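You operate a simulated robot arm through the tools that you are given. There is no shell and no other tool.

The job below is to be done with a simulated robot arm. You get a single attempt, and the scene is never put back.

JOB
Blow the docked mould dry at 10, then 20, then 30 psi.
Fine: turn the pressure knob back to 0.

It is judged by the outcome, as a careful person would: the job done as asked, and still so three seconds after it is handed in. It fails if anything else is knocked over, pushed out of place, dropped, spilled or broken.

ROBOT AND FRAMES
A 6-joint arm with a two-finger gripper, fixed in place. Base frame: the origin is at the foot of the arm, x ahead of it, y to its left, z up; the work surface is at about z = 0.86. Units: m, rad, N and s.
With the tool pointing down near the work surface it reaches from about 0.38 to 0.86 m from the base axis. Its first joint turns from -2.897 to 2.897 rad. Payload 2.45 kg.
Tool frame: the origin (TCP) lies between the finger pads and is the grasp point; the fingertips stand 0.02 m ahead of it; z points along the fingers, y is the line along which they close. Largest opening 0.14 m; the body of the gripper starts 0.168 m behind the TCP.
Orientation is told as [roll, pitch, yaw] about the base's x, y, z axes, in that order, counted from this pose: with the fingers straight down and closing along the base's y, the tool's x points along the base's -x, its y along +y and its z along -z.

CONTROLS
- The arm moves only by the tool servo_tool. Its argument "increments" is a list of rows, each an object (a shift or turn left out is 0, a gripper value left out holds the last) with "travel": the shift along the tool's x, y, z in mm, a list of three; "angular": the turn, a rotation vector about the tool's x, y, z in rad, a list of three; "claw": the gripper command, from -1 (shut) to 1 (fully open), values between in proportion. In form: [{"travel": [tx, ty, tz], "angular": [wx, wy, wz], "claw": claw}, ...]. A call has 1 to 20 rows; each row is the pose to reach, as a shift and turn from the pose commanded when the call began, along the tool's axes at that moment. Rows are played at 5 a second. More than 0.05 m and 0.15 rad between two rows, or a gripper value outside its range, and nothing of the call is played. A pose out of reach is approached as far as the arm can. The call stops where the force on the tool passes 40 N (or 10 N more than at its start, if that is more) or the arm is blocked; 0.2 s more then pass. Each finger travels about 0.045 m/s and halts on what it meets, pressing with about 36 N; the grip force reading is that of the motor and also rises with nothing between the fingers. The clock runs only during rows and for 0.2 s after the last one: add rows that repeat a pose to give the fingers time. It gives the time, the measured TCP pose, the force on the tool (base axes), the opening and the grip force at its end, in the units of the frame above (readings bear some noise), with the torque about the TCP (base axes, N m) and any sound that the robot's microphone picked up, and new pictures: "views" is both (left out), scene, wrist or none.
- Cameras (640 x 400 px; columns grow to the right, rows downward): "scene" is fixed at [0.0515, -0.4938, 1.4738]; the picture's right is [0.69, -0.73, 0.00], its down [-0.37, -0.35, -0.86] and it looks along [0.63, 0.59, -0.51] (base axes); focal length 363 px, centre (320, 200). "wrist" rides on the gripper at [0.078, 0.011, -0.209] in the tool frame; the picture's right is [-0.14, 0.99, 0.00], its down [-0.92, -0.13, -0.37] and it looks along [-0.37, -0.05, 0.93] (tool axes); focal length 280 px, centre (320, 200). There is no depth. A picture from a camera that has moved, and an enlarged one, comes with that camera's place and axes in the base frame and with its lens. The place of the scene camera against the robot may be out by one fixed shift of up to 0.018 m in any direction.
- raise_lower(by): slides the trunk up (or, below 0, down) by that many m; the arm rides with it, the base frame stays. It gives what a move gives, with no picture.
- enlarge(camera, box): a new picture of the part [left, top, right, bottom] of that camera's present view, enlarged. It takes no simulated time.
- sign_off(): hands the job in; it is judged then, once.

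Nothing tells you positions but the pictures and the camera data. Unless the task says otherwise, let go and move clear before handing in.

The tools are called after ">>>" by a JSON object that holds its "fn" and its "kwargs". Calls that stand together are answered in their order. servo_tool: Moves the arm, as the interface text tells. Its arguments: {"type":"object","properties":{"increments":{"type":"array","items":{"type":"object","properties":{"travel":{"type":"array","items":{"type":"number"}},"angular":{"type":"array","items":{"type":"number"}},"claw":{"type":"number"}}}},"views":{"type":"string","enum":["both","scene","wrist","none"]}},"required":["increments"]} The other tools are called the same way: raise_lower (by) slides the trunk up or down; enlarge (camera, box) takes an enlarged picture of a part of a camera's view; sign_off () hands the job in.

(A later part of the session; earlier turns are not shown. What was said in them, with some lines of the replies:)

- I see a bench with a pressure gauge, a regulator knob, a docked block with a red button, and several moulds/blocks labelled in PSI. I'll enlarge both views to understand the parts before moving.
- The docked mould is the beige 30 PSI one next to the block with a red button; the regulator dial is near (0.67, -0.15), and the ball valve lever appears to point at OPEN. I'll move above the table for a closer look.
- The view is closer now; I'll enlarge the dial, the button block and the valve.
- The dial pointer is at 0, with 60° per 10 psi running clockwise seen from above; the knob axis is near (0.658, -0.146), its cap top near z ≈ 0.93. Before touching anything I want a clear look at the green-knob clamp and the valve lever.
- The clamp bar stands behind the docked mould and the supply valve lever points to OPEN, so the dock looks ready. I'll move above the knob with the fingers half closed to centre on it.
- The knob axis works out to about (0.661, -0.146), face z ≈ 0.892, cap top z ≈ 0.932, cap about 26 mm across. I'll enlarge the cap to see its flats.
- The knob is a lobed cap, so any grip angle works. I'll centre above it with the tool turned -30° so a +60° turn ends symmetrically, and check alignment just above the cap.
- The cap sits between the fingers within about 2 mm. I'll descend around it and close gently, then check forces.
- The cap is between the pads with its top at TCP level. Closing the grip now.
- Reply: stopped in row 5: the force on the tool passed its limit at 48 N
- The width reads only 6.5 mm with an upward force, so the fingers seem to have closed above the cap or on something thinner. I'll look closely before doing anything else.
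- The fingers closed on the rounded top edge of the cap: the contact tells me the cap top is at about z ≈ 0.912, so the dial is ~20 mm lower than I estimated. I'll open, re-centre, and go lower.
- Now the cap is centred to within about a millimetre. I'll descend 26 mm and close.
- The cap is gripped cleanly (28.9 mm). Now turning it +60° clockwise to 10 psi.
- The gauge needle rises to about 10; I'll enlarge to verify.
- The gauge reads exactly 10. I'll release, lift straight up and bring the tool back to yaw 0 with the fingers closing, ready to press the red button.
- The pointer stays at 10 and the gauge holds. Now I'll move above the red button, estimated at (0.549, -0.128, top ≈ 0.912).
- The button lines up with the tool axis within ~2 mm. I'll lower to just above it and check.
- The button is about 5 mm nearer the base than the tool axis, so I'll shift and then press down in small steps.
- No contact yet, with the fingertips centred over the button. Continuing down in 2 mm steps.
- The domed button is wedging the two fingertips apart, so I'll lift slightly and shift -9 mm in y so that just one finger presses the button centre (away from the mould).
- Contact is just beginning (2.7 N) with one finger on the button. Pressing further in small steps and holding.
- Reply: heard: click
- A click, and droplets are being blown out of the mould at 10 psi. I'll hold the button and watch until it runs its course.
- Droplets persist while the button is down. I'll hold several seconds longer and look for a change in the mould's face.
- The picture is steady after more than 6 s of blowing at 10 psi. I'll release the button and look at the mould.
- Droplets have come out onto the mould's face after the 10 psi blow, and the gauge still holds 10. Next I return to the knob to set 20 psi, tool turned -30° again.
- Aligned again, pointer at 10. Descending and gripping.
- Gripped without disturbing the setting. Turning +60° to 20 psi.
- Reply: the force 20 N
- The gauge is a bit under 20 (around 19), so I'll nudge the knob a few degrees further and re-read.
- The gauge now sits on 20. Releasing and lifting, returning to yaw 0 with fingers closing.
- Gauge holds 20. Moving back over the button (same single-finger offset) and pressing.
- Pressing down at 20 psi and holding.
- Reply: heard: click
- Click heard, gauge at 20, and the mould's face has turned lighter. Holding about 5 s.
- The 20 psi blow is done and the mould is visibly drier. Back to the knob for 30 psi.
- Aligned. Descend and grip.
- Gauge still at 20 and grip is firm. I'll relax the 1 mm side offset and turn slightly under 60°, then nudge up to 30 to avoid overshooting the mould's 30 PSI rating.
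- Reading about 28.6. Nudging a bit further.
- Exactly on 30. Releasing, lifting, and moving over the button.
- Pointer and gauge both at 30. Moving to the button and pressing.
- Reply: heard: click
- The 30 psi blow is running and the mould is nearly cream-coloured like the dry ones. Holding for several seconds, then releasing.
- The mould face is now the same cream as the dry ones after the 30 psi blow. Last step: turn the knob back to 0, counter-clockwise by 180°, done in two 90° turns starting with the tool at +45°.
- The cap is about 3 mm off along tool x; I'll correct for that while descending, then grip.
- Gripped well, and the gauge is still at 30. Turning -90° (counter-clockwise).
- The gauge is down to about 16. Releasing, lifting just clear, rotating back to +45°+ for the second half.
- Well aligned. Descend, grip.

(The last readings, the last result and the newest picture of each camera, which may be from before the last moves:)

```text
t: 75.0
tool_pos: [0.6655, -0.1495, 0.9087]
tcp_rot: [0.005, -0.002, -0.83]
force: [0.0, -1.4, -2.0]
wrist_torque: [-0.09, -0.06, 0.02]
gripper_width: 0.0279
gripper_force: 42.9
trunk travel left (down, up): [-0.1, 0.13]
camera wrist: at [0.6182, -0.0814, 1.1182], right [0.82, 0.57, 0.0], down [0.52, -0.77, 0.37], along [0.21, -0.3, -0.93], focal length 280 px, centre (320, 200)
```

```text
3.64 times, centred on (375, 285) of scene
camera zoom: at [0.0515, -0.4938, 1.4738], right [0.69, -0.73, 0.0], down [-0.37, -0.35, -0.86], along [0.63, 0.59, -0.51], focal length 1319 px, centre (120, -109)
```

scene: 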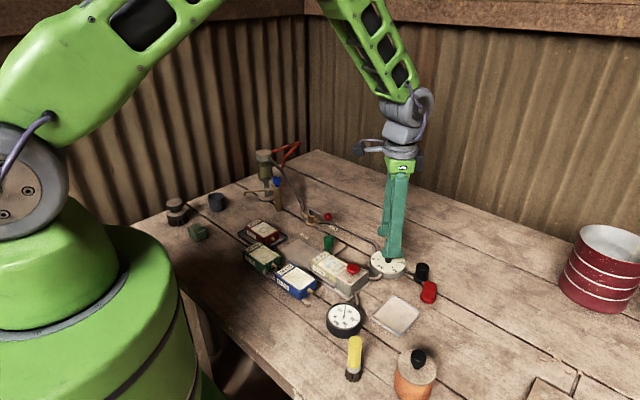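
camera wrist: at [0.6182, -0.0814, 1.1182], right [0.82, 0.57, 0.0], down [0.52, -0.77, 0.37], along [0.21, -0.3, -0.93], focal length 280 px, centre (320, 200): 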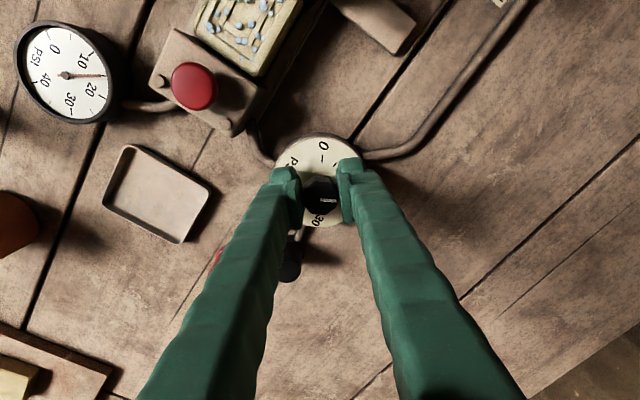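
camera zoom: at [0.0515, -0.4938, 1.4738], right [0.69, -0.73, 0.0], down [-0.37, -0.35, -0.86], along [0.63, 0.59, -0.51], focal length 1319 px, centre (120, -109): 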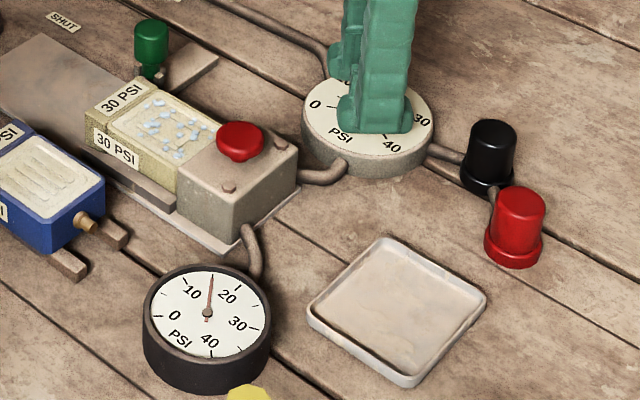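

Gauge about 15. Turning -90° and then checking the reading.

>>> {"fn": "servo_tool", "kwargs": {"increments": [{"angular": [0, 0, -0.131]}, {"angular": [0, 0, -0.262]}, {"angular": [0, 0, -0.393]}, {"angular": [0, 0, -0.524]}, {"angular": [0, 0, -0.655]}, {"angular": [0, 0, -0.785]}, {"angular": [0, 0, -0.916]}, {"angular": [0, 0, -1.047]}, {"angular": [0, 0, -1.178]}, {"angular": [0, 0, -1.309]}, {"angular": [0, 0, -1.44]}, {"angular": [0, 0, -1.571]}, {"angular": [0, 0, -1.571]}]}}

>>> {"fn": "enlarge", "kwargs": {"camera": "scene", "box": [320, 295, 370, 345]}}

>>> {"fn": "enlarge", "kwargs": {"camera": "wrist", "box": [240, 110, 400, 260]}}

```text
t: 77.8
tool_pos: [0.6638, -0.1506, 0.9088]
tcp_rot: [-0.003, -0.005, 0.741]
force: [-0.5, -18.2, -20.0]
wrist_torque: [-0.3, 0.12, 0.0]
gripper_width: 0.028
gripper_force: 45.2
trunk travel left (down, up): [-0.1, 0.13]
camera wrist: at [0.5978, -0.1936, 1.1183], right [-0.57, 0.82, 0.0], down [0.76, 0.53, 0.37], along [0.31, 0.21, -0.93], focal length 280 px, centre (320, 200)
```

scene: 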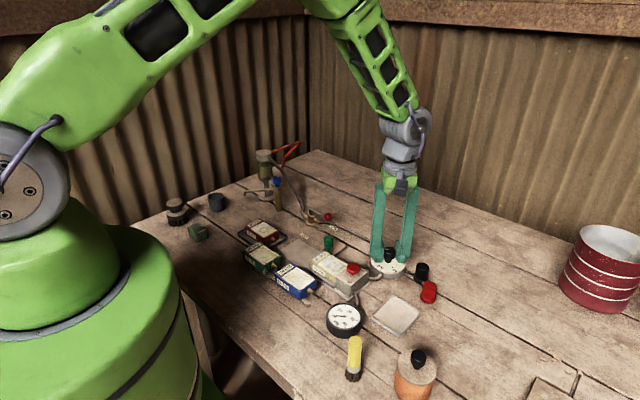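
wrist: 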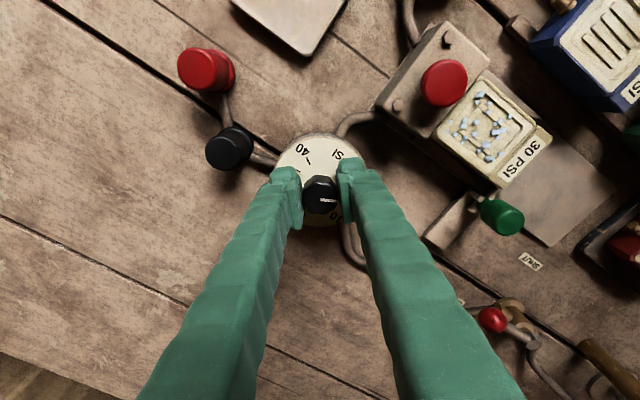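

```text
8.00 times, centred on (345, 320) of scene
camera zoom: at [0.0515, -0.4938, 1.4738], right [0.69, -0.73, 0.0], down [-0.37, -0.35, -0.86], along [0.63, 0.59, -0.51], focal length 2901 px, centre (120, -760)
```

zoom: 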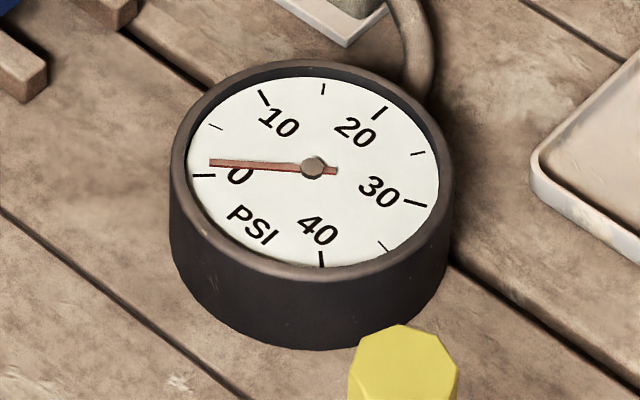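

```text
2.67 times, centred on (320, 185) of wrist
camera zoom: at [0.5978, -0.1936, 1.1183], right [-0.57, 0.82, 0.0], down [0.76, 0.53, 0.37], along [0.31, 0.21, -0.93], focal length 748 px, centre (320, 240)
```

zoom: 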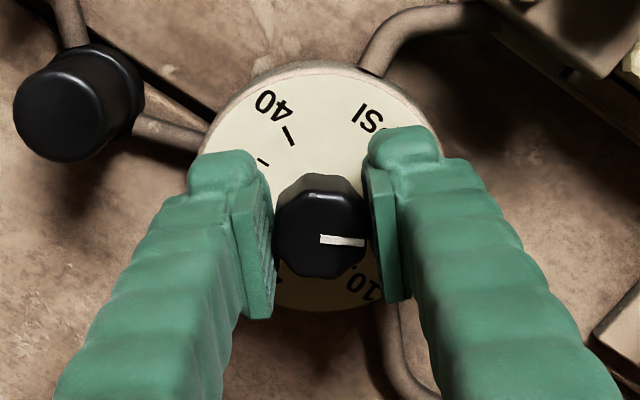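

About 1.3 psi left. I'll turn another ~0.14 rad while relieving the side load slightly.

>>> {"fn": "servo_tool", "kwargs": {"increments": [{"travel": [0.7, -0.7, 0.7], "angular": [0, 0, -0.05]}, {"travel": [0.7, -0.7, 0.7], "angular": [0, 0, -0.1]}, {"travel": [0.7, -0.7, 0.7], "angular": [0, 0, -0.14]}, {"travel": [0.7, -0.7, 0.7], "angular": [0, 0, -0.14]}, {"travel": [0.7, -0.7, 0.7], "angular": [0, 0, -0.14]}], "views": "none"}}

>>> {"fn": "enlarge", "kwargs": {"camera": "scene", "box": [320, 295, 370, 345]}}

>>> {"fn": "enlarge", "kwargs": {"camera": "wrist", "box": [240, 110, 400, 260]}}

```text
t: 79.0
tool_pos: [0.6648, -0.1498, 0.9089]
tcp_rot: [-0.007, -0.004, 0.879]
force: [4.2, -2.7, -2.9]
wrist_torque: [0.03, -0.02, -0.66]
gripper_width: 0.0282
gripper_force: 45.0
trunk travel left (down, up): [-0.1, 0.13]
```

```text
8.00 times, centred on (345, 320) of scene
camera zoom: at [0.0515, -0.4938, 1.4738], right [0.69, -0.73, 0.0], down [-0.37, -0.35, -0.86], along [0.63, 0.59, -0.51], focal length 2901 px, centre (120, -760)
```

zoom: 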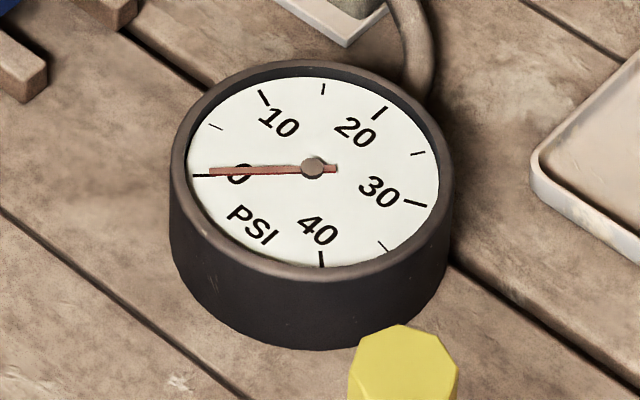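

```text
2.67 times, centred on (320, 185) of wrist
camera zoom: at [0.6048, -0.2017, 1.1187], right [-0.68, 0.74, -0.01], down [0.68, 0.63, 0.37], along [0.28, 0.25, -0.93], focal length 748 px, centre (320, 240)
```

zoom: 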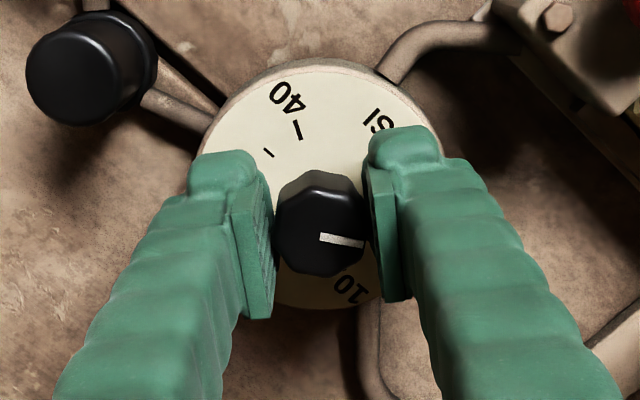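

Torque shows the knob has reached its stop and the gauge is at ~0. Releasing and lifting clear, then verifying.

>>> {"fn": "servo_tool", "kwargs": {"increments": [{"angular": [0, 0, -0.03]}, {"angular": [0, 0, -0.03]}, {"claw": -0.2}, {"claw": -0.2}, {"claw": -0.2}, {"travel": [0, 0, -12], "claw": -0.2}, {"travel": [0, 0, -50], "claw": -0.2}, {"travel": [0, 0, -90], "claw": -0.2}, {"travel": [0, 0, -120], "claw": -0.2}, {"travel": [0, 0, -120], "claw": -0.2}]}}

>>> {"fn": "enlarge", "kwargs": {"camera": "scene", "box": [320, 295, 370, 345]}}

>>> {"fn": "enlarge", "kwargs": {"camera": "scene", "box": [300, 230, 450, 340]}}

>>> {"fn": "enlarge", "kwargs": {"camera": "wrist", "box": [240, 80, 400, 230]}}

```text
t: 81.2
tool_pos: [0.6635, -0.1528, 1.0286]
tcp_rot: [-0.006, -0.004, 0.879]
force: [-0.1, -0.4, 0.1]
wrist_torque: [-0.01, -0.01, 0.01]
gripper_width: 0.0558
gripper_force: 0.0
trunk travel left (down, up): [-0.1, 0.13]
camera wrist: at [0.6038, -0.2039, 1.2382], right [-0.68, 0.74, 0.0], down [0.68, 0.63, 0.37], along [0.28, 0.25, -0.93], focal length 280 px, centre (320, 200)
```

scene: 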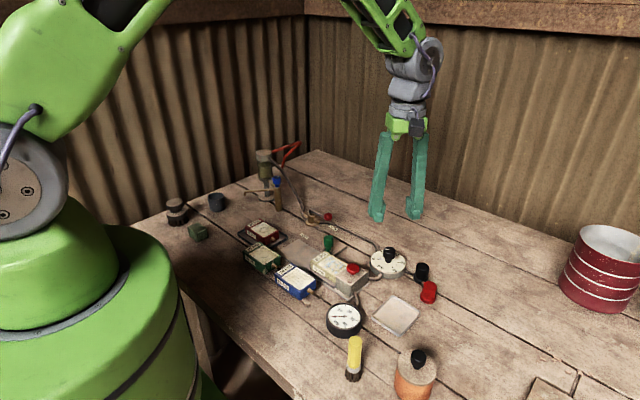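
wrist: 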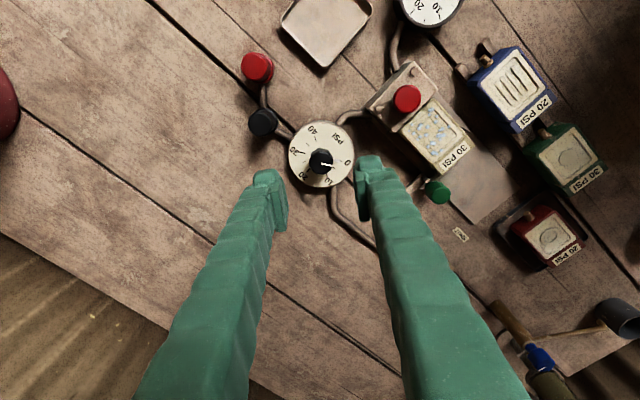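

```text
8.00 times, centred on (345, 320) of scene
camera zoom: at [0.0515, -0.4938, 1.4738], right [0.69, -0.73, 0.0], down [-0.37, -0.35, -0.86], along [0.63, 0.59, -0.51], focal length 2901 px, centre (120, -760)
```

zoom: 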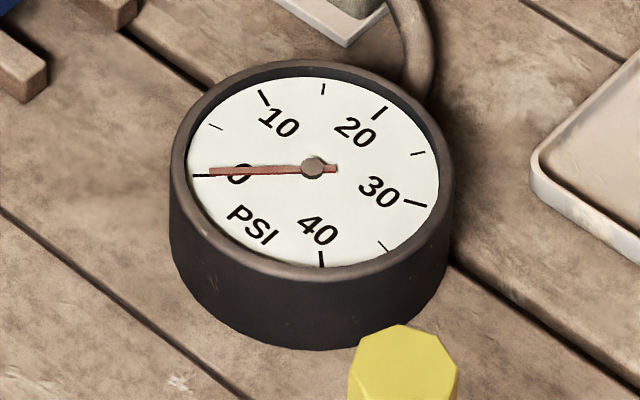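

```text
3.64 times, centred on (375, 285) of scene
camera zoom: at [0.0515, -0.4938, 1.4738], right [0.69, -0.73, 0.0], down [-0.37, -0.35, -0.86], along [0.63, 0.59, -0.51], focal length 1319 px, centre (120, -109)
```

zoom: 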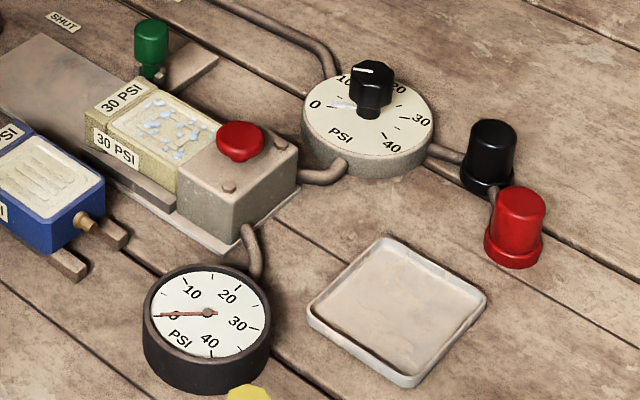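

```text
2.67 times, centred on (320, 155) of wrist
camera zoom: at [0.6038, -0.2039, 1.2382], right [-0.68, 0.74, 0.0], down [0.68, 0.63, 0.37], along [0.28, 0.25, -0.93], focal length 748 px, centre (320, 320)
```

zoom: 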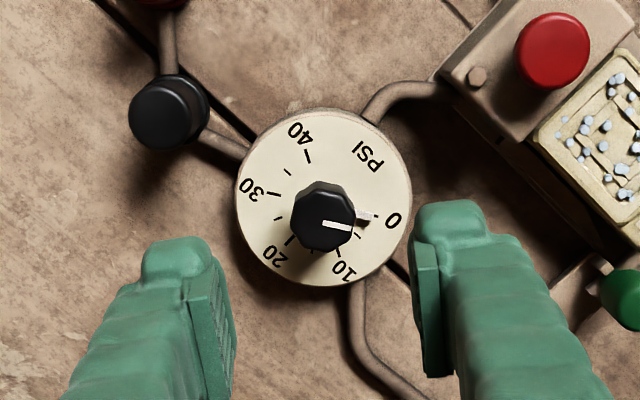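

The knob pointer and the gauge are both back at 0, just as they were at the start. I'll move the arm clear and take one last look at the mould and surroundings.

>>> {"fn": "servo_tool", "kwargs": {"increments": [{"travel": [0, 0, -30], "angular": [0, 0, 0.14]}, {"travel": [0, 0, -60], "angular": [0, 0, 0.28]}, {"travel": [0, 0, -90], "angular": [0, 0, 0.42]}, {"travel": [0, 0, -120], "angular": [0, 0, 0.56]}, {"travel": [0, 0, -150], "angular": [0, 0, 0.7]}, {"travel": [0, 0, -170], "angular": [0, 0, 0.84]}, {"travel": [0, 0, -170], "angular": [0, 0, 0.88]}, {"travel": [0, 0, -170], "angular": [0, 0, 0.88]}, {"travel": [0, 0, -170], "angular": [0, 0, 0.88]}, {"travel": [0, 0, -170], "angular": [0, 0, 0.88]}]}}

>>> {"fn": "enlarge", "kwargs": {"camera": "wrist", "box": [280, 0, 480, 150]}}

>>> {"fn": "enlarge", "kwargs": {"camera": "scene", "box": [220, 200, 450, 350]}}

```text
t: 83.4
tool_pos: [0.6635, -0.1509, 1.198]
tcp_rot: [-0.002, -0.005, -0.001]
force: [0.2, -0.3, -0.3]
wrist_torque: [0.02, -0.02, 0.0]
gripper_width: 0.0563
gripper_force: 0.1
trunk travel left (down, up): [-0.1, 0.13]
camera wrist: at [0.5839, -0.1378, 1.4078], right [0.14, 0.99, 0.0], down [0.92, -0.13, 0.37], along [0.37, -0.05, -0.93], focal length 280 px, centre (320, 200)
```

scene: 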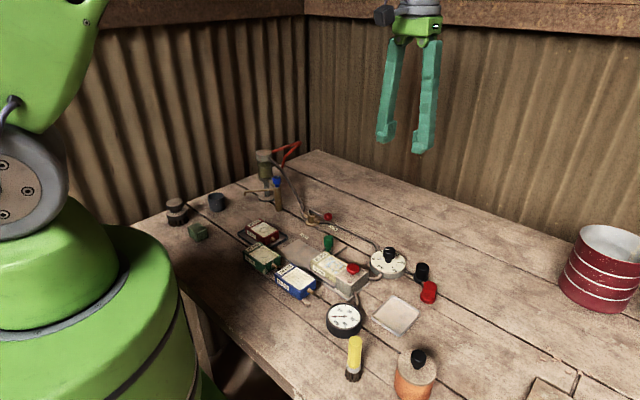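
wrist: 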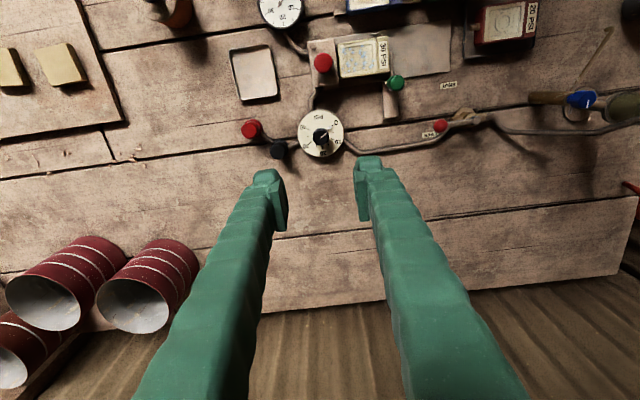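

```text
2.67 times, centred on (380, 75) of wrist
camera zoom: at [0.5839, -0.1378, 1.4078], right [0.14, 0.99, 0.0], down [0.92, -0.13, 0.37], along [0.37, -0.05, -0.93], focal length 748 px, centre (160, 533)
```

zoom: 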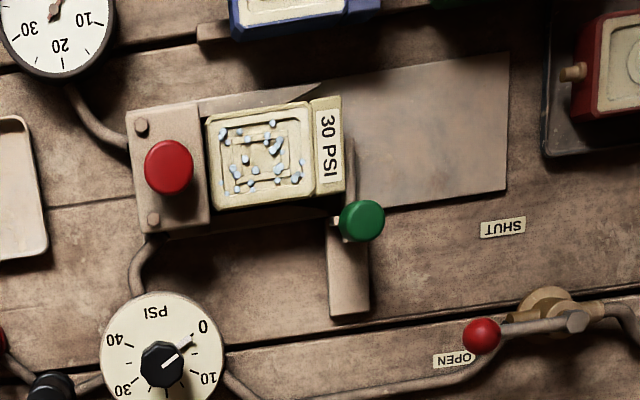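

```text
2.67 times, centred on (335, 275) of scene
camera zoom: at [0.0515, -0.4938, 1.4738], right [0.69, -0.73, 0.0], down [-0.37, -0.35, -0.86], along [0.63, 0.59, -0.51], focal length 967 px, centre (280, 0)
```

zoom: 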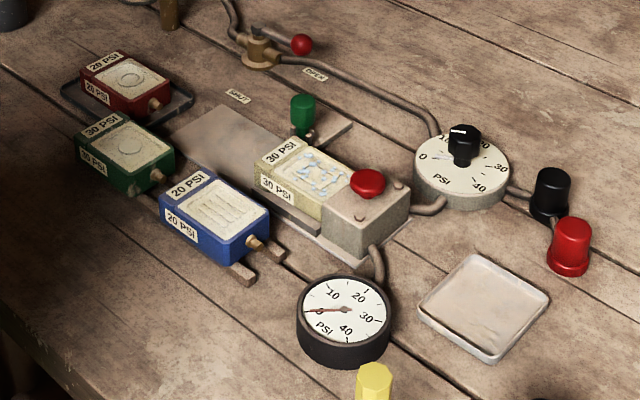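

The docked mould has been blown at 10, 20 and 30 psi, and its face has gone from dark to the cream of the dry moulds. The knob and gauge are back at 0, nothing else has moved, and the arm is clear, so I'm handing in.

>>> {"fn": "sign_off", "kwargs": {}}

```text
The job is handed in.
```

I blew the docked mould at 10, then 20, then 30 psi, turned the pressure knob back to 0, and handed the job in.

- **Pressures:** I checked the gauge before each blow; it read 10, 20 and 30. I held the red button for about 6 seconds each time and heard a click at every press.
- **Mould:** its face went from dark to the same cream as the dry moulds. Water droplets that came out during the first blow were still sitting on its surface at the end. I did not wipe them off, since you only asked for blowing.
- **Knob:** the pointer and the gauge both show 0, as at the start, and the knob is against its stop.
- **Surroundings:** nothing else was moved or knocked over. My first try at gripping the knob closed on top of its cap and tripped the force limit, but the knob did not turn and shows no sign of damage.
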